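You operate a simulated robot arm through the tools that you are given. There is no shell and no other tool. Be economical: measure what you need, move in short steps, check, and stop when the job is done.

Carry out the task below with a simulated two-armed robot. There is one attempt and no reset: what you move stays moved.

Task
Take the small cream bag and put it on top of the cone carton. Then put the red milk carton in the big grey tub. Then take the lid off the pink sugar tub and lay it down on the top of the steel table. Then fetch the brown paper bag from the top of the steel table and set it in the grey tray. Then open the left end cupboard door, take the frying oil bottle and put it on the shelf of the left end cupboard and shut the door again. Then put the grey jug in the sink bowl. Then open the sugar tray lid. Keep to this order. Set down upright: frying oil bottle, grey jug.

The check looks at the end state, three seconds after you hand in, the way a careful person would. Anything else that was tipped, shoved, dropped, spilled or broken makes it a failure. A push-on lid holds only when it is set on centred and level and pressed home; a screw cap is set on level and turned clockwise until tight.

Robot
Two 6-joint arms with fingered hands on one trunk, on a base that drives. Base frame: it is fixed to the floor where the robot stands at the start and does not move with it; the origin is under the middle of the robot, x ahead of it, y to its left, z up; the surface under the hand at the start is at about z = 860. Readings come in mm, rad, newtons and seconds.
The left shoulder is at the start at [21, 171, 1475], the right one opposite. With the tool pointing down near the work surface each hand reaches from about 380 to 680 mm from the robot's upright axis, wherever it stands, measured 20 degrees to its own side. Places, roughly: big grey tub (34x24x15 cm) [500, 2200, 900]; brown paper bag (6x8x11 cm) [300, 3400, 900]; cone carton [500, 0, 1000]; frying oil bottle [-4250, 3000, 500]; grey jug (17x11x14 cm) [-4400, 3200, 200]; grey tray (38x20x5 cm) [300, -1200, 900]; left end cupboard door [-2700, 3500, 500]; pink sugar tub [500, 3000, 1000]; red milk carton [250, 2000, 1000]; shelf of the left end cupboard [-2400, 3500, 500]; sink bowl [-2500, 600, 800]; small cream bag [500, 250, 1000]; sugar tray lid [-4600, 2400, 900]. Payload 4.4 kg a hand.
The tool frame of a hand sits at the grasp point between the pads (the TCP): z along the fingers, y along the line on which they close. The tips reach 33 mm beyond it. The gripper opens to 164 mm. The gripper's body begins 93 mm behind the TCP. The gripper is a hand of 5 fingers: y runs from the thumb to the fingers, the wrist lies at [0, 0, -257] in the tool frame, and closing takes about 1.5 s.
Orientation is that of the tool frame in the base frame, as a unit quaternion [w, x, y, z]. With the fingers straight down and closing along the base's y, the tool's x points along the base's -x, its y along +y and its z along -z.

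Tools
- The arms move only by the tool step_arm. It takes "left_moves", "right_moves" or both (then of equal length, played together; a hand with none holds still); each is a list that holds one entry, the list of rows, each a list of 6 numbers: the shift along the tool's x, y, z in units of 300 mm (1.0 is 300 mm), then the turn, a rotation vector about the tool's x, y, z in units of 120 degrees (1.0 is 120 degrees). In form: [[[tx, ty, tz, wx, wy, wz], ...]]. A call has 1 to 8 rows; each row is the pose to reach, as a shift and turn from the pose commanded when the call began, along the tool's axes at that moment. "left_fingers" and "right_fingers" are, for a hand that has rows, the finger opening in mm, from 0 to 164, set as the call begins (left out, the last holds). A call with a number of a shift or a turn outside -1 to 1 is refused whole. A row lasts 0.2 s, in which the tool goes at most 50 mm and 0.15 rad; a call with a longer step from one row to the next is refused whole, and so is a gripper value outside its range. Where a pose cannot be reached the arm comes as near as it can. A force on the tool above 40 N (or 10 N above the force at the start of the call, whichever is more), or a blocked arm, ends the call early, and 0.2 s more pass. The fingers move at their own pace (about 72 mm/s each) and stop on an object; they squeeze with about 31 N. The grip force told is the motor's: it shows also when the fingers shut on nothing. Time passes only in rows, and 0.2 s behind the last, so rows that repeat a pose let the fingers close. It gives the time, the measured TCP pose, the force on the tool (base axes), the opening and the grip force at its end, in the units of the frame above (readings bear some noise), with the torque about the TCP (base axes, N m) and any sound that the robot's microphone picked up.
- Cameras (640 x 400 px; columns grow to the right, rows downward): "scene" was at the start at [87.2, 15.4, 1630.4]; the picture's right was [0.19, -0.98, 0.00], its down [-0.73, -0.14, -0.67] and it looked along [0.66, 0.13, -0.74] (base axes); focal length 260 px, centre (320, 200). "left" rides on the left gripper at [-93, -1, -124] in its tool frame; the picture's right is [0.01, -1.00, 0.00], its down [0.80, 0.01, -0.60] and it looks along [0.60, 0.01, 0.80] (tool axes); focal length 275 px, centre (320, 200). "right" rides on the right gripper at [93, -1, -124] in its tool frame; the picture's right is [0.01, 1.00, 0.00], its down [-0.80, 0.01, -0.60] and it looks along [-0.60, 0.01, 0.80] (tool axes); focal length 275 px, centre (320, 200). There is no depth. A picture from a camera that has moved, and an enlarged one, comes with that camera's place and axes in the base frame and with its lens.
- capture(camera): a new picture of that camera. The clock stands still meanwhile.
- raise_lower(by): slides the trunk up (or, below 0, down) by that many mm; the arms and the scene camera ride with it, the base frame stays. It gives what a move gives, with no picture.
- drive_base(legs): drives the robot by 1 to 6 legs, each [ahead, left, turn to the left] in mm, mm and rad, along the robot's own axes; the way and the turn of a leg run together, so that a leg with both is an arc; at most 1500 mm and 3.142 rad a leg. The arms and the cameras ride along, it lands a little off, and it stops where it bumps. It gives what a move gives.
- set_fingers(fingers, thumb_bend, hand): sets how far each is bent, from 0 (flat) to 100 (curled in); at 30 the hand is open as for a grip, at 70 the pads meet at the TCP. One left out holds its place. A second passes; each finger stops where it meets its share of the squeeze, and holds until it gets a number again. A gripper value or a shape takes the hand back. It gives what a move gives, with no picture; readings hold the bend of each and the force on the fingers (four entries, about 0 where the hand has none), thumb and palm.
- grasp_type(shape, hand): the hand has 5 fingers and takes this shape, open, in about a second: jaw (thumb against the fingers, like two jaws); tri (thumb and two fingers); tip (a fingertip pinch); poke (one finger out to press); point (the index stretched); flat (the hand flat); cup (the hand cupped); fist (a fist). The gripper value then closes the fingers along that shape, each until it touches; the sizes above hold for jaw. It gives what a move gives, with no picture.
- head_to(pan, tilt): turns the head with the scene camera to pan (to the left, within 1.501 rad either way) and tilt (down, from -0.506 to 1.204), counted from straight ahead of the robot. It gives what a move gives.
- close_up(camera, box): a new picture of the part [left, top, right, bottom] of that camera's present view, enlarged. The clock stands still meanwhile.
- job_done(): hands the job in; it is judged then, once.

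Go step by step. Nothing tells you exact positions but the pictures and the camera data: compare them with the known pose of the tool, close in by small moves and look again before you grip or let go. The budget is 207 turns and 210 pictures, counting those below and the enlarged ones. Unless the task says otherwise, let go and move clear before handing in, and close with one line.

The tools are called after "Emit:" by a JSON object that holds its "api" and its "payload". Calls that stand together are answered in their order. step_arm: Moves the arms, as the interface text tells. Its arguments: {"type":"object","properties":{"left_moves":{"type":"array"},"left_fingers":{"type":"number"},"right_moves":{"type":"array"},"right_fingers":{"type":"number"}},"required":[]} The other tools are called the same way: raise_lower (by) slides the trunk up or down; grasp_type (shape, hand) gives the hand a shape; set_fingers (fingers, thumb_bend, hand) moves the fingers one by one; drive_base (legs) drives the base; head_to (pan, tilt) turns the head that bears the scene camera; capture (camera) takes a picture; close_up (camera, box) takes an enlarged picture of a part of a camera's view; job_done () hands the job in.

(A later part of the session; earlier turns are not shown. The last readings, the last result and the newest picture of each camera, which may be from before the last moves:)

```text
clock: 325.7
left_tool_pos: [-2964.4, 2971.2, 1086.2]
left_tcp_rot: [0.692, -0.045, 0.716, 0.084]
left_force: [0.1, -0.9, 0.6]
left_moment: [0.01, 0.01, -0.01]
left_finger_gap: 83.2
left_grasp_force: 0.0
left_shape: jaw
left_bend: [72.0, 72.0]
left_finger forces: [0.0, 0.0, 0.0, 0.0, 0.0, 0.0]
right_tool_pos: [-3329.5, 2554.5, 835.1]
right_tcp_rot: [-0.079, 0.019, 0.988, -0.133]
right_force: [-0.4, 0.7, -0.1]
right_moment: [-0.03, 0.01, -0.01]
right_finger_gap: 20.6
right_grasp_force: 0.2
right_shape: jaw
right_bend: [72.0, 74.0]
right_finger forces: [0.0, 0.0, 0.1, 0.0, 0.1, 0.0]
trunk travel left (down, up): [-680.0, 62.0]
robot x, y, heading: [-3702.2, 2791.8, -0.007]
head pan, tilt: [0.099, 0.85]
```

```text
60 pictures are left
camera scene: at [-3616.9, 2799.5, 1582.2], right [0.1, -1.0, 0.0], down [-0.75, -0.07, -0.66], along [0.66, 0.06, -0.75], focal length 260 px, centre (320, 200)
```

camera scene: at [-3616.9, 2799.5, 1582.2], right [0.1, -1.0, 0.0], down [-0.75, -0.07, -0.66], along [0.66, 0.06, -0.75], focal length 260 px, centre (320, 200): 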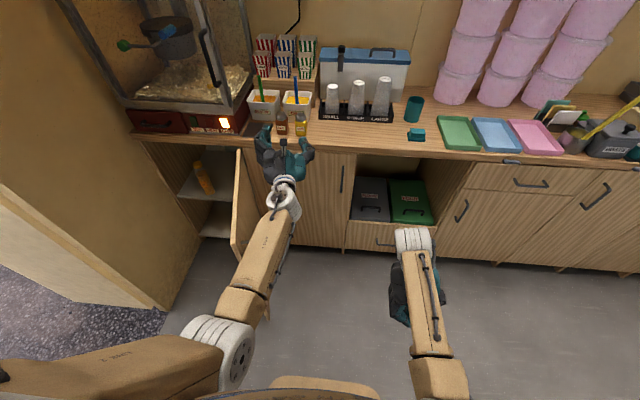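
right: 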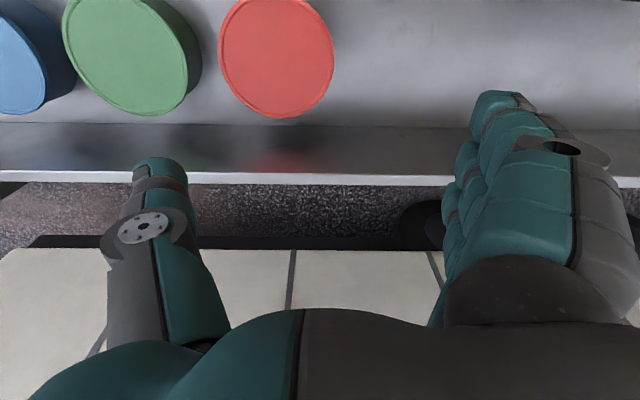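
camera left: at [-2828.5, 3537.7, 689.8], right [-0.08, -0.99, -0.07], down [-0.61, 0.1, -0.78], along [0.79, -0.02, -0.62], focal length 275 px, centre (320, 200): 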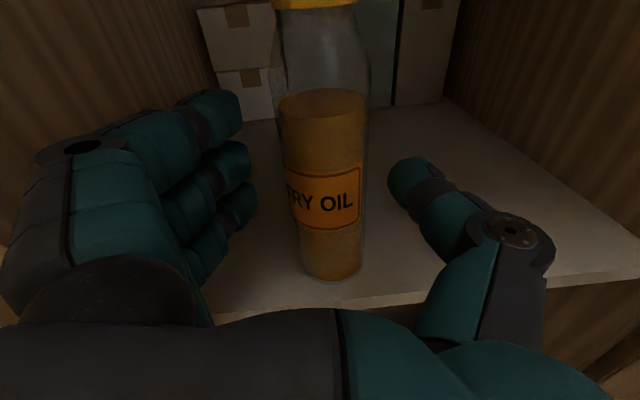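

The bottle is visible standing on the shelf. Lower the arm beside the door and push it by driving left.

Emit:
{"api": "raise_lower", "payload": {"by": -400}}

Emit:
{"api": "raise_lower", "payload": {"by": -140}}

Emit:
{"api": "drive_base", "payload": {"legs": [[0, 250, 0]]}}

Emit:
{"api": "capture", "payload": {"camera": "scene"}}

```text
clock: 329.6
left_tool_pos: [-2963.2, 2970.6, 687.6]
left_tcp_rot: [0.691, -0.043, 0.716, 0.084]
left_force: [-0.6, -0.6, -1.1]
left_moment: [-0.01, 0.0, 0.0]
left_finger_gap: 83.3
left_grasp_force: 0.0
left_shape: jaw
left_bend: [72.0, 72.0]
left_finger forces: [0.0, 0.0, 0.1, 0.1, 0.0, 0.1]
right_tool_pos: [-3328.6, 2553.5, 434.5]
right_tcp_rot: [-0.079, 0.018, 0.988, -0.134]
right_force: [0.8, -0.1, 0.8]
right_moment: [0.03, 0.0, 0.0]
right_finger_gap: 20.4
right_grasp_force: 0.1
right_shape: jaw
right_bend: [72.0, 74.0]
right_finger forces: [0.1, 0.1, 0.0, 0.0, 0.0, 0.0]
trunk travel left (down, up): [-280.0, 462.0]
robot x, y, heading: [-3702.8, 2792.2, -0.001]
head pan, tilt: [0.099, 0.85]
```

```text
clock: 331.4
left_tool_pos: [-2961.0, 2970.8, 625.6]
left_tcp_rot: [0.711, -0.046, 0.697, 0.083]
left_force: [-0.5, 0.9, 0.5]
left_moment: [0.0, 0.01, -0.02]
left_finger_gap: 83.1
left_grasp_force: 0.1
left_shape: jaw
left_bend: [72.0, 72.0]
left_finger forces: [0.0, 0.1, 0.0, 0.0, 0.0, 0.0]
right_tool_pos: [-3323.8, 2551.2, 348.7]
right_tcp_rot: [-0.065, 0.024, 0.988, -0.136]
right_force: [-0.6, 0.4, 0.9]
right_moment: [0.03, -0.04, 0.01]
right_finger_gap: 20.6
right_grasp_force: 0.0
right_shape: jaw
right_bend: [72.0, 74.0]
right_finger forces: [0.0, 0.0, 0.0, 0.0, 0.1, 0.1]
trunk travel left (down, up): [-173.0, 569.0]
robot x, y, heading: [-3706.1, 2793.3, -0.002]
head pan, tilt: [0.099, 0.85]
stopped: the arm was blocked; the commanded pose is now the measured one
```

```text
clock: 333.2
left_tool_pos: [-2960.2, 3217.5, 623.8]
left_tcp_rot: [0.709, -0.047, 0.698, 0.083]
left_force: [-0.3, 0.4, 0.6]
left_moment: [0.02, 0.01, 0.0]
left_finger_gap: 82.9
left_grasp_force: 0.0
left_shape: jaw
left_bend: [72.0, 72.0]
left_finger forces: [0.0, 0.1, 0.0, 0.0, 0.0, 0.1]
right_tool_pos: [-3321.3, 2799.8, 349.6]
right_tcp_rot: [-0.063, 0.023, 0.989, -0.134]
right_force: [0.5, 0.6, 0.4]
right_moment: [0.0, 0.02, 0.03]
right_finger_gap: 20.5
right_grasp_force: 0.0
right_shape: jaw
right_bend: [72.0, 74.0]
right_finger forces: [0.1, 0.0, 0.1, 0.0, 0.1, 0.1]
trunk travel left (down, up): [-173.0, 569.0]
robot x, y, heading: [-3703.0, 3039.5, -0.005]
head pan, tilt: [0.099, 0.85]
```

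```text
59 pictures are left
camera scene: at [-3532.7, 3045.4, 1080.0], right [0.1, -1.0, 0.0], down [-0.75, -0.07, -0.66], along [0.66, 0.06, -0.75], focal length 260 px, centre (320, 200)
```

scene: 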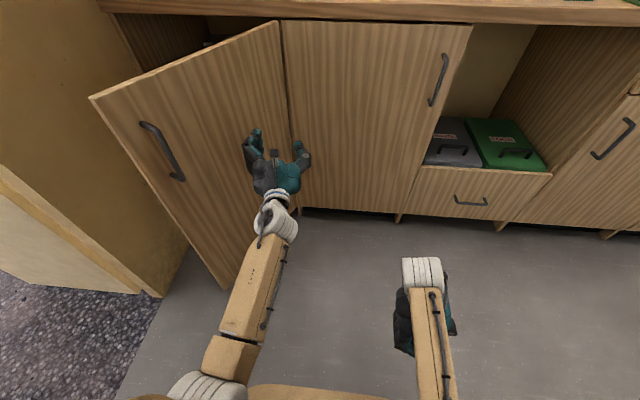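

Door is swinging shut. Continue left, then push forward.

Emit:
{"api": "drive_base", "payload": {"legs": [[0, 230, 0]]}}

Emit:
{"api": "step_arm", "payload": {"left_moves": [[[0, 0, 0, 0, 0, 0], [0, 0, 0, 0, 0, 0], [0, 0, 0, 0, 0, 0]]], "left_fingers": 10}}

Emit:
{"api": "capture", "payload": {"camera": "scene"}}

```text
clock: 335.0
left_tool_pos: [-2959.1, 3444.6, 624.6]
left_tcp_rot: [0.71, -0.047, 0.698, 0.084]
left_force: [0.4, 0.0, -0.7]
left_moment: [-0.04, 0.01, 0.0]
left_finger_gap: 83.0
left_grasp_force: 0.0
left_shape: jaw
left_bend: [72.0, 72.0]
left_finger forces: [0.0, 0.1, 0.1, 0.1, 0.0, 0.0]
right_tool_pos: [-3318.2, 3025.0, 350.2]
right_tcp_rot: [-0.061, 0.023, 0.989, -0.133]
right_force: [-0.7, 0.5, -0.2]
right_moment: [0.0, -0.03, 0.05]
right_finger_gap: 20.3
right_grasp_force: 0.1
right_shape: jaw
right_bend: [72.0, 74.0]
right_finger forces: [0.0, 0.0, 0.1, 0.1, 0.1, 0.0]
trunk travel left (down, up): [-173.0, 569.0]
robot x, y, heading: [-3704.5, 3268.5, -0.0]
head pan, tilt: [0.099, 0.85]
```

```text
clock: 335.8
left_tool_pos: [-2960.0, 3445.7, 624.1]
left_tcp_rot: [0.71, -0.046, 0.698, 0.083]
left_force: [-0.2, -1.0, 0.6]
left_moment: [0.04, -0.02, 0.02]
left_finger_gap: 10.7
left_grasp_force: 0.0
left_shape: jaw
left_bend: [71.0, 72.0]
left_finger forces: [0.0, 0.0, 0.0, 0.1, 0.1, 0.1]
right_tool_pos: [-3317.9, 3026.6, 350.4]
right_tcp_rot: [-0.06, 0.022, 0.989, -0.135]
right_force: [-1.2, 0.4, 0.4]
right_moment: [0.02, -0.01, 0.01]
right_finger_gap: 20.3
right_grasp_force: 0.0
right_shape: jaw
right_bend: [72.0, 74.0]
right_finger forces: [0.0, 0.0, 0.0, 0.0, 0.0, 0.0]
trunk travel left (down, up): [-173.0, 569.0]
robot x, y, heading: [-3705.6, 3268.5, -0.005]
head pan, tilt: [0.099, 0.85]
```

```text
58 pictures are left
camera scene: at [-3531.9, 3272.4, 1079.9], right [0.1, -1.0, 0.0], down [-0.75, -0.07, -0.66], along [0.66, 0.06, -0.75], focal length 260 px, centre (320, 200)
```

scene: 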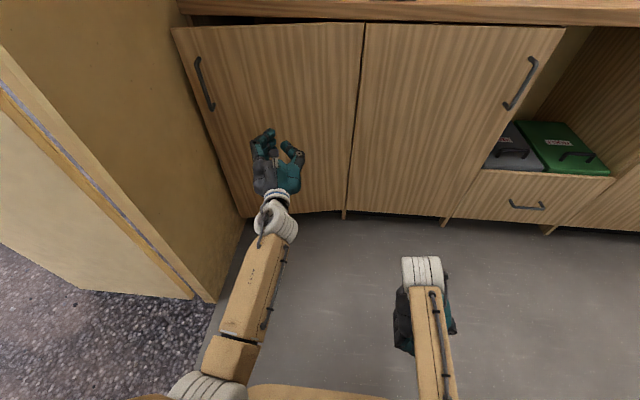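

The door has swung nearly shut. Push forward to close it fully.

Emit:
{"api": "drive_base", "payload": {"legs": [[150, 80, 0], [60, 0, 0]]}}

Emit:
{"api": "capture", "payload": {"camera": "scene"}}

```text
clock: 337.8
left_tool_pos: [-2762.2, 3524.0, 622.3]
left_tcp_rot: [0.709, -0.047, 0.699, 0.082]
left_force: [-16.8, -0.4, 3.9]
left_moment: [-0.03, 0.0, -0.11]
left_finger_gap: 10.0
left_grasp_force: 0.0
left_shape: jaw
left_bend: [71.0, 78.0]
left_finger forces: [0.0, 0.1, 0.0, 0.0, 17.1, 0.1]
right_tool_pos: [-3117.2, 3106.1, 349.7]
right_tcp_rot: [-0.06, 0.023, 0.989, -0.135]
right_force: [0.7, -0.2, -0.5]
right_moment: [0.02, 0.02, 0.0]
right_finger_gap: 20.7
right_grasp_force: 0.1
right_shape: jaw
right_bend: [72.0, 74.0]
right_finger forces: [0.1, 0.1, 0.1, 0.0, 0.0, 0.0]
trunk travel left (down, up): [-173.0, 569.0]
robot x, y, heading: [-3502.8, 3346.4, -0.003]
head pan, tilt: [0.099, 0.85]
stopped in leg 2: the force on the tool passed its limit at 90 N (the readings are from after the stop); the commanded pose is now the measured one
```

```text
57 pictures are left
camera scene: at [-3333.6, 3351.9, 1080.1], right [0.09, -1.0, 0.0], down [-0.75, -0.07, -0.66], along [0.66, 0.06, -0.75], focal length 260 px, centre (320, 200)
```

scene: 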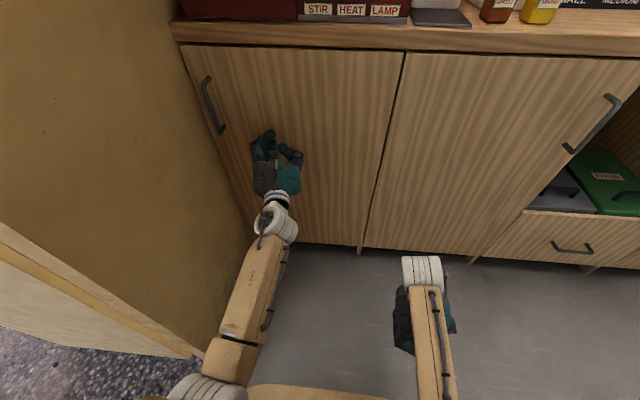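

The door is shut flush. Now back off, pitch the hand 45° down, and turn around toward the grey jug.

Emit:
{"api": "drive_base", "payload": {"legs": [[-110, 0, 0]]}}

Emit:
{"api": "step_arm", "payload": {"left_moves": [[[0.112, 0, -0.0074, 0, 0.0626, 0], [0.222, 0, -0.0292, 0, 0.125, 0], [0.328, 0, -0.0653, 0, 0.1877, 0], [0.4285, 0, -0.1148, 0, 0.25, 0], [0.521, 0, -0.1766, 0, 0.3124, 0], [0.606, 0, -0.251, 0, 0.375, 0], [0.606, 0, -0.251, 0, 0.375, 0]]], "left_fingers": 100}}

Emit:
{"api": "drive_base", "payload": {"legs": [[100, 0, 0], [0, 0, -1.571], [0, 0, -1.571], [0, -70, 0]]}}

Emit:
{"api": "head_to", "payload": {"pan": 0.2, "tilt": 0.75}}

Emit:
{"api": "capture", "payload": {"camera": "scene"}}

Emit:
{"api": "capture", "payload": {"camera": "left"}}

```text
clock: 339.0
left_tool_pos: [-2872.2, 3524.1, 620.4]
left_tcp_rot: [0.708, -0.046, 0.7, 0.083]
left_force: [-0.5, 0.9, -0.9]
left_moment: [0.0, -0.01, 0.0]
left_finger_gap: 10.0
left_grasp_force: 0.1
left_shape: jaw
left_bend: [71.0, 72.0]
left_finger forces: [0.0, 0.0, 0.0, 0.0, 0.0, 0.0]
right_tool_pos: [-3226.7, 3106.7, 351.0]
right_tcp_rot: [-0.058, 0.023, 0.989, -0.135]
right_force: [0.0, 0.3, -0.2]
right_moment: [0.01, -0.02, 0.0]
right_finger_gap: 20.3
right_grasp_force: 0.0
right_shape: jaw
right_bend: [72.0, 74.0]
right_finger forces: [0.0, 0.0, 0.1, 0.1, 0.0, 0.0]
trunk travel left (down, up): [-173.0, 569.0]
robot x, y, heading: [-3615.1, 3347.0, -0.006]
head pan, tilt: [0.099, 0.85]
```

```text
clock: 340.6
left_tool_pos: [-2946.0, 3520.9, 437.5]
left_tcp_rot: [0.385, -0.075, 0.918, 0.058]
left_force: [-0.1, -0.6, 0.0]
left_moment: [-0.01, 0.01, 0.04]
left_finger_gap: 99.2
left_grasp_force: 0.0
left_shape: jaw
left_bend: [71.0, 69.0]
left_finger forces: [0.0, 0.1, 0.1, 0.0, 0.0, 0.0]
right_tool_pos: [-3225.4, 3106.6, 351.8]
right_tcp_rot: [-0.056, 0.022, 0.989, -0.135]
right_force: [0.8, -0.5, -0.8]
right_moment: [0.03, 0.03, -0.03]
right_finger_gap: 20.3
right_grasp_force: 0.0
right_shape: jaw
right_bend: [72.0, 74.0]
right_finger forces: [0.1, 0.1, 0.0, 0.0, 0.0, 0.1]
trunk travel left (down, up): [-173.0, 569.0]
robot x, y, heading: [-3608.9, 3341.9, -0.005]
head pan, tilt: [0.099, 0.85]
```

```text
clock: 350.1
left_tool_pos: [-4182.9, 3253.8, 437.2]
left_tcp_rot: [0.055, 0.918, 0.065, -0.386]
left_force: [0.7, -0.2, -0.8]
left_moment: [0.0, 0.0, -0.01]
left_finger_gap: 99.3
left_grasp_force: 0.0
left_shape: jaw
left_bend: [71.0, 69.0]
left_finger forces: [0.0, 0.0, 0.0, 0.0, 0.1, 0.0]
right_tool_pos: [-3900.2, 3662.5, 355.0]
right_tcp_rot: [-0.135, 0.989, -0.032, 0.056]
right_force: [-0.4, -0.4, -0.1]
right_moment: [0.0, -0.02, -0.01]
right_finger_gap: 20.3
right_grasp_force: 0.0
right_shape: jaw
right_bend: [72.0, 74.0]
right_finger forces: [0.0, 0.0, 0.1, 0.0, 0.0, 0.0]
trunk travel left (down, up): [-173.0, 569.0]
robot x, y, heading: [-3511.2, 3418.7, 3.115]
head pan, tilt: [0.099, 0.85]
```

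```text
clock: 350.8
left_tool_pos: [-4182.8, 3252.9, 436.2]
left_tcp_rot: [0.054, 0.919, 0.065, -0.386]
left_force: [0.6, -0.1, -0.3]
left_moment: [0.02, 0.04, 0.02]
left_finger_gap: 99.3
left_grasp_force: 0.1
left_shape: jaw
left_bend: [71.0, 69.0]
left_finger forces: [0.0, 0.0, 0.0, 0.0, 0.0, 0.0]
right_tool_pos: [-3899.9, 3661.4, 355.0]
right_tcp_rot: [-0.134, 0.989, -0.033, 0.055]
right_force: [0.0, -0.3, -0.1]
right_moment: [0.0, 0.02, 0.04]
right_finger_gap: 20.5
right_grasp_force: 0.1
right_shape: jaw
right_bend: [72.0, 74.0]
right_finger forces: [0.1, 0.1, 0.0, 0.1, 0.0, 0.0]
trunk travel left (down, up): [-173.0, 569.0]
robot x, y, heading: [-3510.6, 3414.0, 3.117]
head pan, tilt: [0.201, 0.75]
```

```text
56 pictures are left
camera scene: at [-3688.2, 3403.7, 1087.3], right [-0.17, 0.98, 0.0], down [0.67, 0.12, -0.73], along [-0.72, -0.13, -0.68], focal length 260 px, centre (320, 200)
```

scene: 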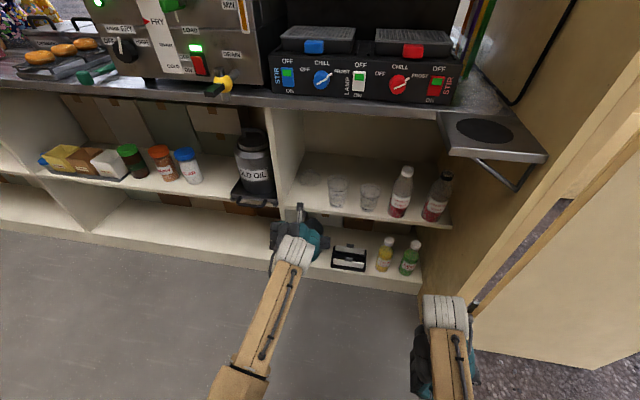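

```text
55 pictures are left
camera left: at [-4160.7, 3265.3, 589.2], right [-0.15, 0.99, -0.06], down [0.98, 0.14, -0.16], along [-0.15, -0.08, -0.99], focal length 275 px, centre (320, 200)
```

left: 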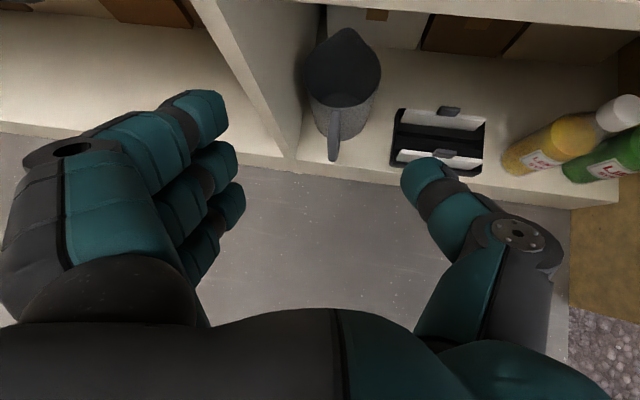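

I see the jug: body centre about [-4395, 3240], handle toward me, only ~13 mm from the divider. I'll grip it by the handle with a level hand. First lower the trunk.

Emit:
{"api": "raise_lower", "payload": {"by": -172}}

Emit:
{"api": "step_arm", "payload": {"left_moves": [[[0.04, 0, 0.02, 0, -0.054, 0], [0.08, 0, 0.04, 0, -0.107, 0], [0.12, 0, 0.055, 0, -0.16, 0], [0.16, 0, 0.07, 0, -0.214, 0], [0.2, 0, 0.09, 0, -0.268, 0], [0.24, 0, 0.105, 0, -0.32, 0], [0.28, 0, 0.12, 0, -0.375, 0]]]}}

Emit:
{"api": "capture", "payload": {"camera": "left"}}

```text
clock: 352.9
left_tool_pos: [-4226.3, 3253.9, 586.1]
left_tcp_rot: [0.043, 0.863, 0.072, -0.498]
left_force: [1.0, -0.2, 0.7]
left_moment: [0.01, 0.09, 0.01]
left_finger_gap: 99.1
left_grasp_force: 0.2
left_shape: jaw
left_bend: [71.0, 69.0]
left_finger forces: [0.0, 0.0, 0.0, 0.0, 0.0, 0.0]
right_tool_pos: [-3929.6, 3674.8, 407.7]
right_tcp_rot: [-0.138, 0.989, -0.054, -0.024]
right_force: [0.4, 0.3, 0.6]
right_moment: [-0.06, 0.04, -0.01]
right_finger_gap: 20.4
right_grasp_force: 0.0
right_shape: jaw
right_bend: [72.0, 74.0]
right_finger forces: [0.1, 0.0, 0.0, 0.0, 0.1, 0.0]
trunk travel left (down, up): [-171.0, 571.0]
robot x, y, heading: [-3507.9, 3415.4, 3.119]
head pan, tilt: [0.201, 0.75]
stopped: the arm was blocked; the commanded pose is now the measured one
```

```text
clock: 354.7
left_tool_pos: [-4227.3, 3239.9, 551.6]
left_tcp_rot: [0.071, 0.709, 0.045, -0.7]
left_force: [0.4, -0.4, 0.0]
left_moment: [-0.01, 0.0, 0.0]
left_finger_gap: 99.1
left_grasp_force: 0.1
left_shape: jaw
left_bend: [71.0, 69.0]
left_finger forces: [0.0, 0.0, 0.0, 0.0, 0.1, 0.1]
left hand out of reach, approached as far as the arm can: row 5, 6, 7
right_tool_pos: [-3932.5, 3674.1, 407.7]
right_tcp_rot: [-0.138, 0.989, -0.054, -0.026]
right_force: [0.1, -0.8, 0.4]
right_moment: [-0.02, 0.0, 0.0]
right_finger_gap: 20.6
right_grasp_force: 0.2
right_shape: jaw
right_bend: [72.0, 74.0]
right_finger forces: [0.1, 0.1, 0.1, 0.0, 0.0, 0.1]
trunk travel left (down, up): [-171.0, 571.0]
robot x, y, heading: [-3509.8, 3418.1, 3.111]
head pan, tilt: [0.201, 0.75]
stopped in row 7 (left hand): the arm was blocked; the commanded pose is now the measured one
```

```text
54 pictures are left
camera left: at [-4107.1, 3263.6, 644.1], right [-0.16, 0.99, -0.05], down [0.61, 0.06, -0.79], along [-0.78, -0.16, -0.61], focal length 275 px, centre (320, 200)
```

left: 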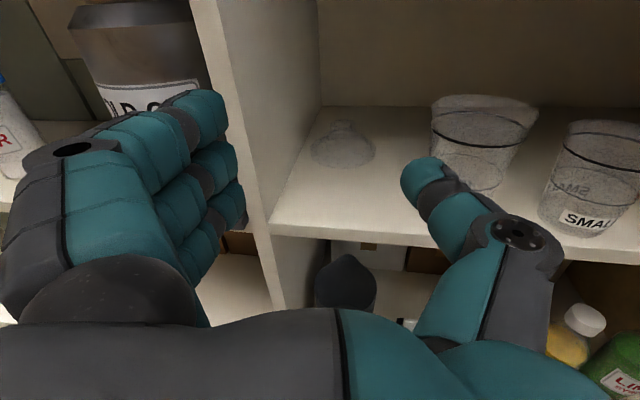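

The trunk can't go lower with the elbows down, so I'll use a ~50° downward pitch to reach the low shelf. First square the yaw, then pitch down.

Emit:
{"api": "step_arm", "payload": {"left_moves": [[[0.1, 0, -0.03, 0.026, 0, -0.006], [0.2, 0, -0.07, 0.052, 0, -0.012], [0.3, 0, -0.1, 0.078, -0.006, -0.018]]], "left_fingers": 60}}

Emit:
{"api": "step_arm", "payload": {"left_moves": [[[0.077, 0, -0.03, 0, 0.06, 0], [0.153, 0, -0.06, 0, 0.12, 0], [0.23, 0, -0.09, 0, 0.18, 0], [0.307, 0, -0.12, 0, 0.24, 0], [0.384, 0, -0.15, 0, 0.3, 0], [0.46, 0, -0.18, 0, 0.36, 0], [0.537, 0, -0.207, 0, 0.417, 0]]]}}

Emit:
{"api": "capture", "payload": {"camera": "left"}}

```text
clock: 355.5
left_tool_pos: [-4186.1, 3264.2, 513.2]
left_tcp_rot: [-0.013, 0.729, -0.025, -0.684]
left_force: [0.0, -0.1, 0.4]
left_moment: [0.09, 0.02, 0.03]
left_finger_gap: 60.5
left_grasp_force: 0.1
left_shape: jaw
left_bend: [73.0, 75.0]
left_finger forces: [0.1, 0.1, 0.0, 0.0, 0.1, 0.0]
left hand out of reach, approached as far as the arm can: row 1, 2, 3
right_tool_pos: [-3934.1, 3674.3, 410.7]
right_tcp_rot: [-0.138, 0.989, -0.054, -0.028]
right_force: [0.3, 1.5, -0.2]
right_moment: [0.0, 0.07, 0.01]
right_finger_gap: 20.7
right_grasp_force: 0.1
right_shape: jaw
right_bend: [72.0, 74.0]
right_finger forces: [0.0, 0.1, 0.0, 0.1, 0.1, 0.0]
trunk travel left (down, up): [-171.0, 571.0]
robot x, y, heading: [-3512.8, 3418.8, 3.117]
head pan, tilt: [0.201, 0.75]
```

```text
clock: 357.1
left_tool_pos: [-4133.8, 3244.6, 299.2]
left_tcp_rot: [-0.002, 0.94, 0.001, -0.34]
left_force: [-0.3, -0.3, 1.0]
left_moment: [-0.02, 0.0, 0.02]
left_finger_gap: 60.1
left_grasp_force: 0.0
left_shape: jaw
left_bend: [73.0, 75.0]
left_finger forces: [0.0, 0.1, 0.1, 0.0, 0.0, 0.0]
left hand out of reach, approached as far as the arm can: row 1
right_tool_pos: [-3934.0, 3674.8, 409.4]
right_tcp_rot: [-0.138, 0.989, -0.054, -0.029]
right_force: [-0.3, 0.3, 0.1]
right_moment: [0.0, -0.01, -0.01]
right_finger_gap: 20.5
right_grasp_force: 0.0
right_shape: jaw
right_bend: [72.0, 74.0]
right_finger forces: [0.0, 0.1, 0.0, 0.0, 0.0, 0.0]
trunk travel left (down, up): [-171.0, 571.0]
robot x, y, heading: [-3514.0, 3413.0, 3.116]
head pan, tilt: [0.201, 0.75]
```

```text
53 pictures are left
camera left: at [-4125.4, 3244.3, 454.2], right [0.01, 1.0, 0.0], down [1.0, -0.01, -0.05], along [-0.05, 0.0, -1.0], focal length 275 px, centre (320, 200)
```

left: 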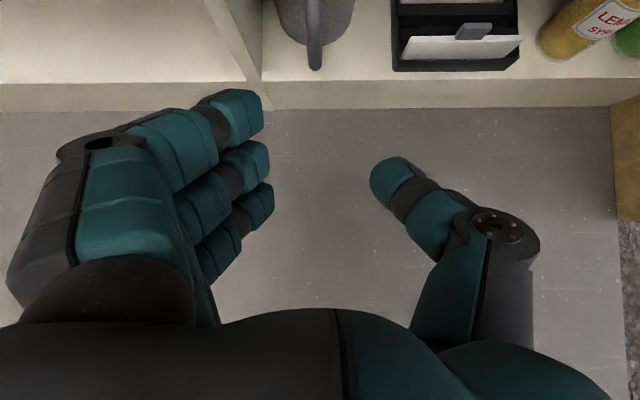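

The hand is pitched 50° down and aligned with the jug handle. Drive forward 90 mm and look.

Emit:
{"api": "drive_base", "payload": {"legs": [[95, 6, 0.02]]}}

Emit:
{"api": "capture", "payload": {"camera": "left"}}

Emit:
{"api": "close_up", "payload": {"camera": "scene", "box": [230, 180, 430, 300]}}

```text
clock: 358.2
left_tool_pos: [-4224.5, 3227.1, 299.5]
left_tcp_rot: [0.002, 0.94, 0.011, -0.341]
left_force: [0.0, 0.1, 0.4]
left_moment: [-0.02, -0.02, 0.0]
left_finger_gap: 60.0
left_grasp_force: 0.1
left_shape: jaw
left_bend: [73.0, 75.0]
left_finger forces: [0.0, 0.0, 0.0, 0.0, 0.0, 0.0]
right_tool_pos: [-4036.6, 3660.6, 410.3]
right_tcp_rot: [-0.139, 0.989, -0.043, -0.031]
right_force: [0.7, 0.1, -0.1]
right_moment: [0.03, 0.02, -0.02]
right_finger_gap: 20.5
right_grasp_force: 0.0
right_shape: jaw
right_bend: [72.0, 74.0]
right_finger forces: [0.1, 0.0, 0.1, 0.0, 0.0, 0.1]
trunk travel left (down, up): [-171.0, 571.0]
robot x, y, heading: [-3604.1, 3410.0, 3.136]
head pan, tilt: [0.201, 0.75]
```

```text
52 pictures are left
camera left: at [-4217.2, 3227.1, 454.5], right [-0.01, 1.0, 0.0], down [1.0, 0.01, -0.05], along [-0.05, -0.01, -1.0], focal length 275 px, centre (320, 200)
```

left: 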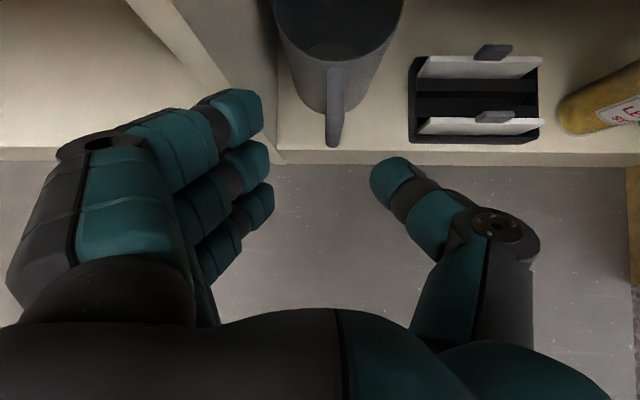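

```text
3.20 times, centred on (330, 240) of scene
camera zoom: at [-3783.5, 3395.5, 1086.3], right [-0.19, 0.98, 0.0], down [0.67, 0.13, -0.73], along [-0.72, -0.14, -0.68], focal length 831 px, centre (288, 72)
```

zoom: 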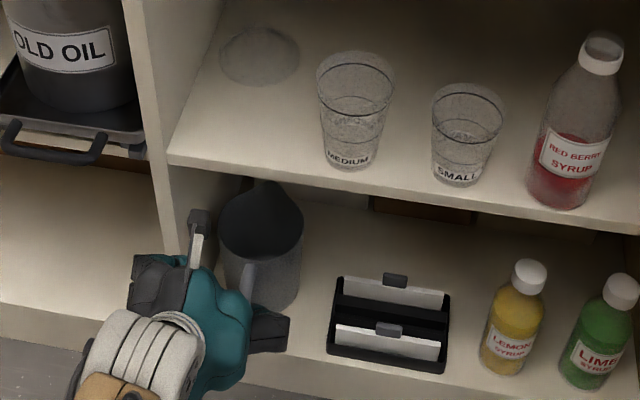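

Handle bar is at x≈-4303, y≈3243, z≈140–235. Shift, advance 40 mm, then move along the hand axis onto the handle's upper corner.

Emit:
{"api": "drive_base", "payload": {"legs": [[40, -16, 0]]}}

Emit:
{"api": "step_arm", "payload": {"left_moves": [[[0.01, 0, 0.1, 0, 0, 0], [0.02, 0, 0.19, 0, 0, 0], [0.029, 0, 0.265, 0, 0, 0], [0.029, 0, 0.265, 0, 0, 0]]], "left_fingers": 50}}

Emit:
{"api": "capture", "payload": {"camera": "left"}}

```text
clock: 359.1
left_tool_pos: [-4265.2, 3243.3, 300.0]
left_tcp_rot: [0.002, 0.94, 0.011, -0.342]
left_force: [0.1, -0.1, 0.8]
left_moment: [-0.01, -0.01, -0.02]
left_finger_gap: 59.9
left_grasp_force: 0.1
left_shape: jaw
left_bend: [73.0, 75.0]
left_finger forces: [0.1, 0.0, 0.1, 0.0, 0.0, 0.0]
right_tool_pos: [-4076.2, 3675.9, 410.4]
right_tcp_rot: [-0.137, 0.989, -0.043, -0.032]
right_force: [-0.1, -0.1, 0.3]
right_moment: [0.02, 0.03, -0.01]
right_finger_gap: 20.6
right_grasp_force: 0.2
right_shape: jaw
right_bend: [72.0, 74.0]
right_finger forces: [0.0, 0.1, 0.0, 0.0, 0.1, 0.0]
trunk travel left (down, up): [-171.0, 571.0]
robot x, y, heading: [-3645.7, 3429.7, 3.137]
head pan, tilt: [0.201, 0.75]
```

```text
clock: 360.1
left_tool_pos: [-4313.0, 3247.4, 237.8]
left_tcp_rot: [-0.001, 0.938, 0.008, -0.346]
left_force: [7.3, 33.8, 18.4]
left_moment: [-3.09, 0.83, 0.36]
left_finger_gap: 48.1
left_grasp_force: 0.1
left_shape: jaw
left_bend: [74.0, 76.0]
left_finger forces: [44.8, 0.6, 0.0, 0.0, 0.0, 0.0]
right_tool_pos: [-4077.4, 3678.0, 411.6]
right_tcp_rot: [-0.137, 0.989, -0.044, -0.034]
right_force: [-0.2, 0.1, 0.3]
right_moment: [-0.01, 0.04, 0.0]
right_finger_gap: 20.5
right_grasp_force: 0.1
right_shape: jaw
right_bend: [72.0, 74.0]
right_finger forces: [0.0, 0.0, 0.0, 0.0, 0.0, 0.1]
trunk travel left (down, up): [-171.0, 571.0]
robot x, y, heading: [-3648.2, 3427.9, 3.139]
head pan, tilt: [0.201, 0.75]
```

```text
50 pictures are left
camera left: at [-4303.2, 3247.4, 391.8], right [-0.01, 1.0, 0.0], down [1.0, 0.01, -0.06], along [-0.06, 0.0, -1.0], focal length 275 px, centre (320, 200)
```

left: 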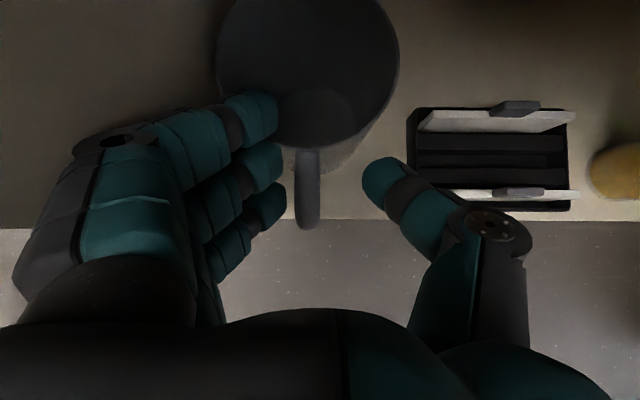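

The index finger ended up inside the jug's mouth. Back off along the axis, shift 38 mm back-and-down, and re-approach.

Emit:
{"api": "step_arm", "payload": {"left_moves": [[[0, 0, -0.12, 0, 0, 0], [0, 0, -0.15, 0, 0, 0], [0.127, 0.025, -0.15, 0, 0, 0], [0.127, 0.025, -0.07, 0, 0, 0], [0.127, 0.025, 0.006, 0, 0, 0], [0.127, 0.025, 0.006, 0, 0, 0]]]}}

Emit:
{"api": "capture", "payload": {"camera": "left"}}

```text
clock: 361.5
left_tool_pos: [-4277.5, 3238.5, 206.5]
left_tcp_rot: [0.001, 0.94, 0.012, -0.34]
left_force: [15.9, 13.0, 3.3]
left_moment: [-0.89, 0.85, 0.86]
left_finger_gap: 49.3
left_grasp_force: 0.1
left_shape: jaw
left_bend: [73.0, 76.0]
left_finger forces: [20.1, 0.1, 0.0, 0.0, 0.1, 0.1]
right_tool_pos: [-4078.9, 3676.3, 412.9]
right_tcp_rot: [-0.138, 0.989, -0.042, -0.034]
right_force: [0.9, -0.2, -0.8]
right_moment: [-0.02, 0.02, 0.0]
right_finger_gap: 20.5
right_grasp_force: 0.2
right_shape: jaw
right_bend: [72.0, 74.0]
right_finger forces: [0.0, 0.1, 0.0, 0.0, 0.1, 0.0]
trunk travel left (down, up): [-171.0, 571.0]
robot x, y, heading: [-3648.1, 3424.9, 3.14]
head pan, tilt: [0.201, 0.75]
```

```text
49 pictures are left
camera left: at [-4271.2, 3239.1, 360.5], right [-0.01, 1.0, 0.0], down [1.0, 0.01, -0.05], along [-0.05, 0.0, -1.0], focal length 275 px, centre (320, 200)
```

left: 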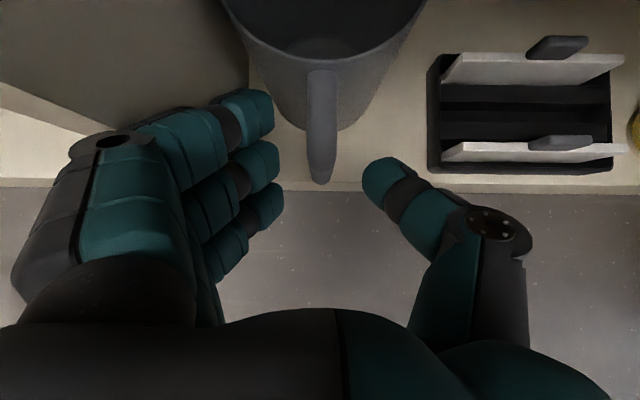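

The index finger touches the divider edge; closing on the handle will draw it clear. The handle is centred, so I close.

Emit:
{"api": "step_arm", "payload": {"left_moves": [[[0.01, 0, -0.02, 0, 0, 0], [0.01, 0, -0.02, 0, 0, 0], [0.01, 0, -0.02, 0, 0, 0], [0.01, 0, -0.02, 0, 0, 0], [0.01, 0, -0.02, 0, 0, 0]]], "left_fingers": 2}}

Emit:
{"api": "capture", "payload": {"camera": "left"}}

```text
clock: 362.7
left_tool_pos: [-4273.8, 3236.8, 210.3]
left_tcp_rot: [0.002, 0.94, 0.01, -0.342]
left_force: [0.7, -1.7, 1.3]
left_moment: [0.04, 0.08, 0.05]
left_finger_gap: 3.7
left_grasp_force: 30.8
left_shape: jaw
left_bend: [71.0, 71.0]
left_finger forces: [0.0, 27.1, 0.1, 0.0, 23.7, 0.0]
right_tool_pos: [-4079.6, 3676.5, 413.0]
right_tcp_rot: [-0.138, 0.989, -0.042, -0.034]
right_force: [0.0, -0.3, -1.1]
right_moment: [0.0, 0.0, -0.02]
right_finger_gap: 20.5
right_grasp_force: 0.1
right_shape: jaw
right_bend: [72.0, 74.0]
right_finger forces: [0.0, 0.1, 0.0, 0.0, 0.1, 0.0]
trunk travel left (down, up): [-171.0, 571.0]
robot x, y, heading: [-3644.4, 3427.8, 3.138]
head pan, tilt: [0.201, 0.75]
```

```text
48 pictures are left
camera left: at [-4266.6, 3236.6, 364.5], right [-0.01, 1.0, 0.0], down [1.0, 0.01, -0.05], along [-0.05, -0.01, -1.0], focal length 275 px, centre (320, 200)
```

left: 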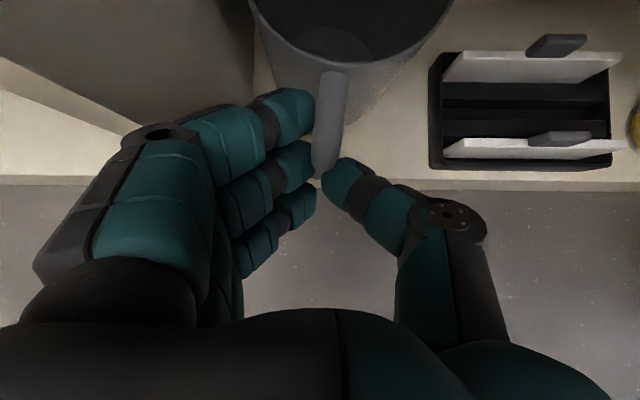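

Only one finger holds the lower end. I'll open slightly, advance 22 mm so more of the handle is between the pads, and close again.

Emit:
{"api": "step_arm", "payload": {"left_moves": [[[0, 0, 0, 0, 0, 0], [0, -0.01, 0, 0, 0, 0], [-0.03, -0.015, 0.021, 0, 0, 0], [-0.065, -0.015, 0.046, 0, 0, 0], [-0.065, -0.015, 0.046, 0, 0, 0]]], "left_fingers": 30}}

Emit:
{"api": "step_arm", "payload": {"left_moves": [[[0, 0, 0, 0, 0, 0], [0, 0, 0, 0, 0, 0], [0, 0, 0, 0, 0, 0], [0, 0, 0, 0, 0, 0]]], "left_fingers": 2}}

Emit:
{"api": "capture", "payload": {"camera": "left"}}

```text
clock: 363.9
left_tool_pos: [-4299.9, 3243.3, 212.9]
left_tcp_rot: [0.001, 0.94, 0.01, -0.342]
left_force: [2.9, 15.4, 0.7]
left_moment: [-0.97, 0.16, 0.1]
left_finger_gap: 28.4
left_grasp_force: 0.0
left_shape: jaw
left_bend: [73.0, 75.0]
left_finger forces: [16.6, 0.1, 0.1, 0.2, 0.0, 0.0]
right_tool_pos: [-4080.6, 3676.3, 414.0]
right_tcp_rot: [-0.138, 0.989, -0.043, -0.036]
right_force: [0.4, -0.1, -0.6]
right_moment: [-0.05, -0.03, -0.01]
right_finger_gap: 20.5
right_grasp_force: 0.1
right_shape: jaw
right_bend: [72.0, 74.0]
right_finger forces: [0.0, 0.1, 0.0, 0.0, 0.1, 0.0]
trunk travel left (down, up): [-171.0, 571.0]
robot x, y, heading: [-3647.8, 3427.3, 3.134]
head pan, tilt: [0.201, 0.75]
```

```text
clock: 364.9
left_tool_pos: [-4299.3, 3239.7, 211.7]
left_tcp_rot: [0.003, 0.94, 0.011, -0.341]
left_force: [-0.1, -0.3, 0.9]
left_moment: [-0.2, 0.05, 0.02]
left_finger_gap: 6.1
left_grasp_force: 31.1
left_shape: jaw
left_bend: [70.0, 72.0]
left_finger forces: [3.4, 2.7, 19.5, 0.0, 27.1, 0.1]
right_tool_pos: [-4080.7, 3675.0, 412.0]
right_tcp_rot: [-0.138, 0.989, -0.042, -0.035]
right_force: [0.1, -0.2, 0.0]
right_moment: [0.0, 0.02, -0.03]
right_finger_gap: 20.3
right_grasp_force: 0.1
right_shape: jaw
right_bend: [72.0, 74.0]
right_finger forces: [0.1, 0.0, 0.0, 0.0, 0.1, 0.0]
trunk travel left (down, up): [-171.0, 571.0]
robot x, y, heading: [-3646.5, 3429.2, 3.139]
head pan, tilt: [0.201, 0.75]
```

```text
47 pictures are left
camera left: at [-4291.1, 3240.0, 365.8], right [-0.01, 1.0, 0.0], down [1.0, 0.01, -0.05], along [-0.05, -0.01, -1.0], focal length 275 px, centre (320, 200)
```

left: 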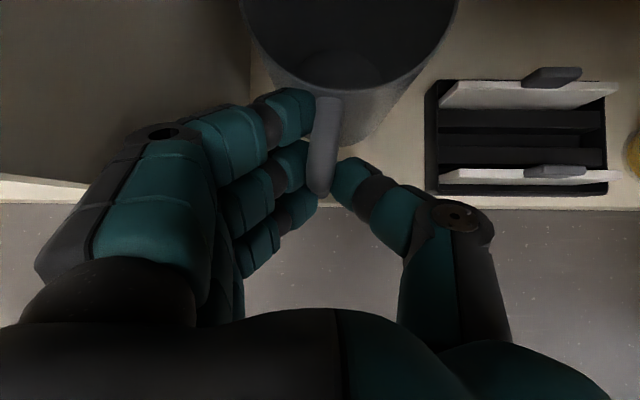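

Now three fingers and the thumb hold the handle. Test lift of 15 mm.

Emit:
{"api": "raise_lower", "payload": {"by": 15}}

Emit:
{"api": "close_up", "payload": {"camera": "scene", "box": [230, 170, 430, 300]}}

Emit:
{"api": "capture", "payload": {"camera": "left"}}

```text
clock: 365.5
left_tool_pos: [-4294.2, 3241.0, 209.2]
left_tcp_rot: [0.002, 0.941, 0.011, -0.338]
left_force: [1.7, -0.7, 6.7]
left_moment: [-0.2, 0.22, 0.04]
left_finger_gap: 6.1
left_grasp_force: 31.6
left_shape: jaw
left_bend: [70.0, 72.0]
left_finger forces: [4.2, 3.6, 17.9, 0.0, 27.9, 0.1]
right_tool_pos: [-4081.0, 3676.0, 415.1]
right_tcp_rot: [-0.138, 0.989, -0.042, -0.033]
right_force: [-0.5, -0.8, -0.4]
right_moment: [0.0, 0.01, 0.0]
right_finger_gap: 20.5
right_grasp_force: 0.0
right_shape: jaw
right_bend: [72.0, 74.0]
right_finger forces: [0.0, 0.0, 0.1, 0.0, 0.1, 0.1]
trunk travel left (down, up): [-186.0, 556.0]
robot x, y, heading: [-3647.1, 3428.2, 3.136]
head pan, tilt: [0.201, 0.75]
```

```text
3.08 times, centred on (330, 235) of scene
camera zoom: at [-3821.0, 3412.1, 1090.6], right [-0.19, 0.98, 0.0], down [0.67, 0.13, -0.73], along [-0.72, -0.14, -0.68], focal length 799 px, centre (289, 92)
```

zoom: 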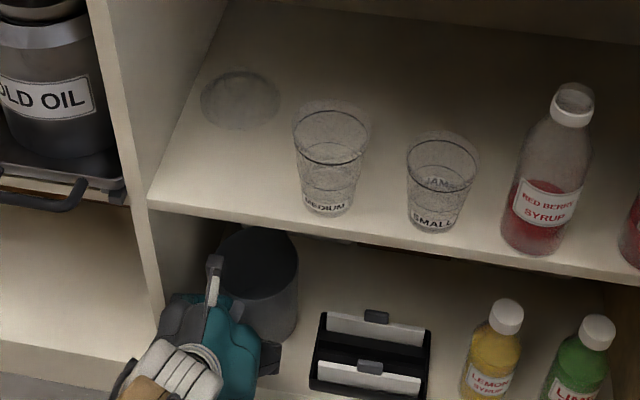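

```text
45 pictures are left
camera left: at [-4287.2, 3240.1, 364.4], right [-0.01, 1.0, 0.0], down [1.0, 0.01, -0.04], along [-0.04, -0.01, -1.0], focal length 275 px, centre (320, 200)
```

left: 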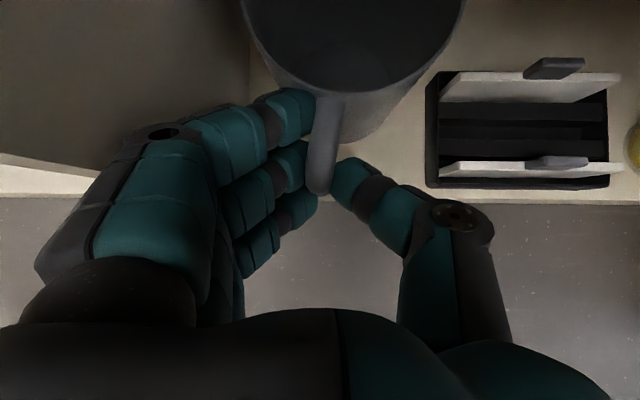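

Emit:
{"api": "step_arm", "payload": {"left_moves": [[[-0.022, 0, -0.026, 0, 0, 0], [-0.043, 0, -0.051, 0, 0, 0], [-0.064, 0, -0.077, 0, 0, 0], [-0.064, 0, -0.077, 0, 0, 0]]]}}

Emit:
{"api": "capture", "payload": {"camera": "left"}}

```text
clock: 366.5
left_tool_pos: [-4293.9, 3238.7, 240.0]
left_tcp_rot: [0.002, 0.942, 0.009, -0.335]
left_force: [0.8, -0.5, -1.5]
left_moment: [-0.03, -0.15, 0.02]
left_finger_gap: 5.8
left_grasp_force: 30.8
left_shape: jaw
left_bend: [70.0, 72.0]
left_finger forces: [2.2, 6.4, 19.5, 0.0, 28.2, 0.0]
right_tool_pos: [-4080.3, 3676.2, 415.6]
right_tcp_rot: [-0.138, 0.989, -0.042, -0.032]
right_force: [-0.4, 0.3, -0.1]
right_moment: [-0.01, 0.03, -0.01]
right_finger_gap: 20.2
right_grasp_force: 0.1
right_shape: jaw
right_bend: [72.0, 74.0]
right_finger forces: [0.0, 0.1, 0.1, 0.1, 0.0, 0.0]
trunk travel left (down, up): [-186.0, 556.0]
robot x, y, heading: [-3645.9, 3426.4, 3.138]
head pan, tilt: [0.201, 0.75]
```

```text
44 pictures are left
camera left: at [-4287.7, 3240.3, 394.0], right [-0.01, 1.0, 0.0], down [1.0, 0.01, -0.04], along [-0.04, 0.0, -1.0], focal length 275 px, centre (320, 200)
```

left: 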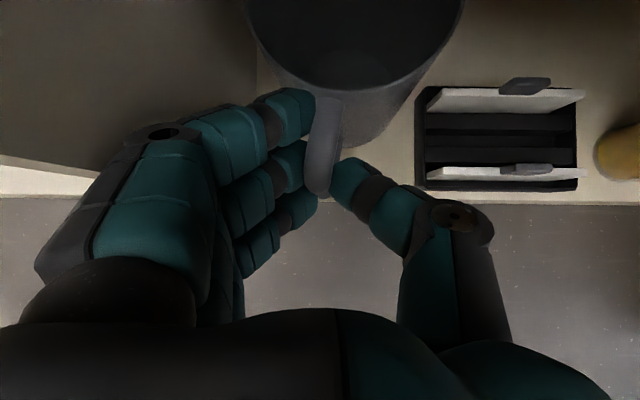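

The jug is light and held without rotating. Back out from the shelf.

Emit:
{"api": "drive_base", "payload": {"legs": [[-230, 0, 0]]}}

Emit:
{"api": "capture", "payload": {"camera": "scene"}}

```text
clock: 368.2
left_tool_pos: [-4068.5, 3240.6, 240.6]
left_tcp_rot: [0.002, 0.942, 0.01, -0.336]
left_force: [-0.5, -0.1, -1.7]
left_moment: [-0.06, -0.18, -0.01]
left_finger_gap: 6.1
left_grasp_force: 31.1
left_shape: jaw
left_bend: [70.0, 72.0]
left_finger forces: [2.2, 6.4, 19.6, 0.0, 28.0, 0.0]
right_tool_pos: [-3854.0, 3674.9, 415.2]
right_tcp_rot: [-0.137, 0.989, -0.042, -0.031]
right_force: [0.5, 0.7, 0.1]
right_moment: [-0.01, 0.01, -0.01]
right_finger_gap: 20.4
right_grasp_force: 0.0
right_shape: jaw
right_bend: [72.0, 74.0]
right_finger forces: [0.0, 0.1, 0.0, 0.1, 0.0, 0.0]
trunk travel left (down, up): [-186.0, 556.0]
robot x, y, heading: [-3418.7, 3426.1, 3.131]
head pan, tilt: [0.201, 0.75]
```

```text
43 pictures are left
camera scene: at [-3596.6, 3410.7, 1091.3], right [-0.19, 0.98, 0.0], down [0.67, 0.13, -0.73], along [-0.72, -0.14, -0.68], focal length 260 px, centre (320, 200)
```

scene: 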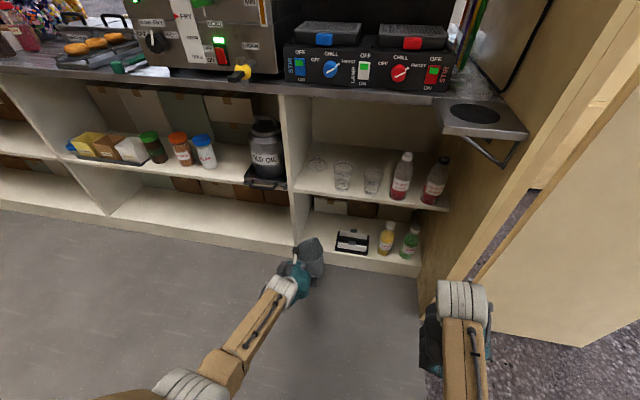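

The jug is held upright. Turn left, drive down the aisle toward the sink, then raise.

Emit:
{"api": "drive_base", "payload": {"legs": [[0, 0, 1.571], [0, -230, 0], [1000, 0, 0], [1000, 0, 0]]}}

Emit:
{"api": "raise_lower", "payload": {"by": 400}}

Emit:
{"api": "raise_lower", "payload": {"by": 150}}

Emit:
{"api": "step_arm", "payload": {"left_moves": [[[-0.1, 0, -0.12, 0, 0, 0], [-0.2, 0, -0.24, 0, 0, 0], [-0.3, 0, -0.36, 0, 0, 0], [-0.4, 0, -0.48, 0, 0, 0], [-0.5, 0, -0.6, 0, 0, 0], [-0.6, 0, -0.72, 0, 0, 0], [-0.64, 0, -0.77, 0, 0, 0]]]}}

Emit:
{"api": "head_to", "payload": {"pan": 0.5, "tilt": 0.5}}

Emit:
{"api": "capture", "payload": {"camera": "scene"}}

```text
clock: 383.2
left_tool_pos: [-3548.7, 797.6, 240.8]
left_tcp_rot: [0.237, 0.665, 0.667, -0.239]
left_force: [0.8, -0.5, -1.9]
left_moment: [0.15, -0.05, 0.0]
left_finger_gap: 5.7
left_grasp_force: 30.6
left_shape: jaw
left_bend: [70.0, 73.0]
left_finger forces: [2.2, 8.3, 17.6, 0.0, 27.1, 0.0]
right_tool_pos: [-3980.3, 1020.8, 413.6]
right_tcp_rot: [-0.076, 0.735, 0.663, -0.119]
right_force: [-0.3, -1.4, -0.5]
right_moment: [0.02, -0.02, -0.05]
right_finger_gap: 20.6
right_grasp_force: 0.1
right_shape: jaw
right_bend: [72.0, 74.0]
right_finger forces: [0.0, 0.0, 0.1, 0.0, 0.0, 0.1]
trunk travel left (down, up): [-186.0, 556.0]
robot x, y, heading: [-3722.5, 1447.3, -1.593]
head pan, tilt: [0.201, 0.75]
```

```text
clock: 387.1
left_tool_pos: [-3547.8, 796.1, 639.7]
left_tcp_rot: [0.238, 0.664, 0.667, -0.238]
left_force: [0.2, 0.1, -1.7]
left_moment: [0.13, -0.03, 0.01]
left_finger_gap: 5.9
left_grasp_force: 31.2
left_shape: jaw
left_bend: [70.0, 73.0]
left_finger forces: [2.2, 9.0, 17.8, 0.0, 27.0, 0.0]
right_tool_pos: [-3982.4, 1020.0, 812.4]
right_tcp_rot: [-0.077, 0.735, 0.663, -0.119]
right_force: [-0.5, -0.3, 0.3]
right_moment: [0.01, -0.02, -0.02]
right_finger_gap: 20.7
right_grasp_force: 0.1
right_shape: jaw
right_bend: [72.0, 74.0]
right_finger forces: [0.1, 0.0, 0.1, 0.1, 0.1, 0.0]
trunk travel left (down, up): [-586.0, 156.0]
robot x, y, heading: [-3727.0, 1446.4, -1.597]
head pan, tilt: [0.201, 0.75]
```

```text
clock: 388.8
left_tool_pos: [-3548.6, 795.8, 789.4]
left_tcp_rot: [0.236, 0.666, 0.667, -0.237]
left_force: [0.7, 0.2, -2.0]
left_moment: [0.2, -0.05, -0.05]
left_finger_gap: 6.0
left_grasp_force: 31.0
left_shape: jaw
left_bend: [70.0, 73.0]
left_finger forces: [2.0, 9.1, 17.7, 0.0, 27.1, 0.1]
right_tool_pos: [-3980.7, 1020.1, 963.1]
right_tcp_rot: [-0.076, 0.735, 0.663, -0.119]
right_force: [0.4, 0.1, -1.0]
right_moment: [0.01, 0.01, -0.02]
right_finger_gap: 20.7
right_grasp_force: 0.0
right_shape: jaw
right_bend: [72.0, 74.0]
right_finger forces: [0.0, 0.1, 0.1, 0.0, 0.1, 0.1]
trunk travel left (down, up): [-736.0, 6.0]
robot x, y, heading: [-3720.4, 1446.9, -1.603]
head pan, tilt: [0.201, 0.75]
```

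```text
clock: 390.4
left_tool_pos: [-3547.5, 791.7, 1090.2]
left_tcp_rot: [0.236, 0.666, 0.667, -0.238]
left_force: [0.5, -0.7, -1.8]
left_moment: [0.15, -0.04, -0.01]
left_finger_gap: 5.8
left_grasp_force: 31.2
left_shape: jaw
left_bend: [70.0, 73.0]
left_finger forces: [2.0, 10.4, 16.8, 0.0, 26.9, 0.0]
right_tool_pos: [-3981.0, 1019.9, 965.2]
right_tcp_rot: [-0.076, 0.736, 0.662, -0.119]
right_force: [-0.2, -0.6, 0.0]
right_moment: [-0.02, 0.0, 0.01]
right_finger_gap: 20.6
right_grasp_force: 0.1
right_shape: jaw
right_bend: [72.0, 74.0]
right_finger forces: [0.0, 0.0, 0.0, 0.0, 0.0, 0.1]
trunk travel left (down, up): [-736.0, 6.0]
robot x, y, heading: [-3718.6, 1447.2, -1.595]
head pan, tilt: [0.201, 0.75]
```

```text
clock: 391.2
left_tool_pos: [-3547.7, 793.1, 1090.7]
left_tcp_rot: [0.237, 0.664, 0.668, -0.238]
left_force: [0.0, -0.2, -1.4]
left_moment: [0.15, -0.01, 0.0]
left_finger_gap: 5.8
left_grasp_force: 30.3
left_shape: jaw
left_bend: [70.0, 73.0]
left_finger forces: [2.1, 10.3, 16.8, 0.0, 26.8, 0.0]
right_tool_pos: [-3981.2, 1019.4, 964.1]
right_tcp_rot: [-0.076, 0.735, 0.663, -0.119]
right_force: [-0.6, 0.5, 0.1]
right_moment: [0.03, 0.01, -0.02]
right_finger_gap: 20.7
right_grasp_force: 0.1
right_shape: jaw
right_bend: [72.0, 74.0]
right_finger forces: [0.0, 0.0, 0.0, 0.0, 0.1, 0.0]
trunk travel left (down, up): [-736.0, 6.0]
robot x, y, heading: [-3722.1, 1448.2, -1.599]
head pan, tilt: [0.499, 0.499]
```

```text
42 pictures are left
camera scene: at [-3682.9, 1356.7, 1667.8], right [-0.89, -0.46, 0.0], down [-0.22, 0.43, -0.88], along [0.4, -0.78, -0.48], focal length 260 px, centre (320, 200)
```

scene: 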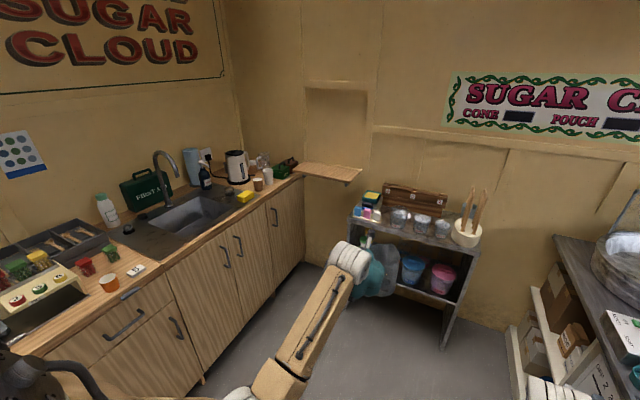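

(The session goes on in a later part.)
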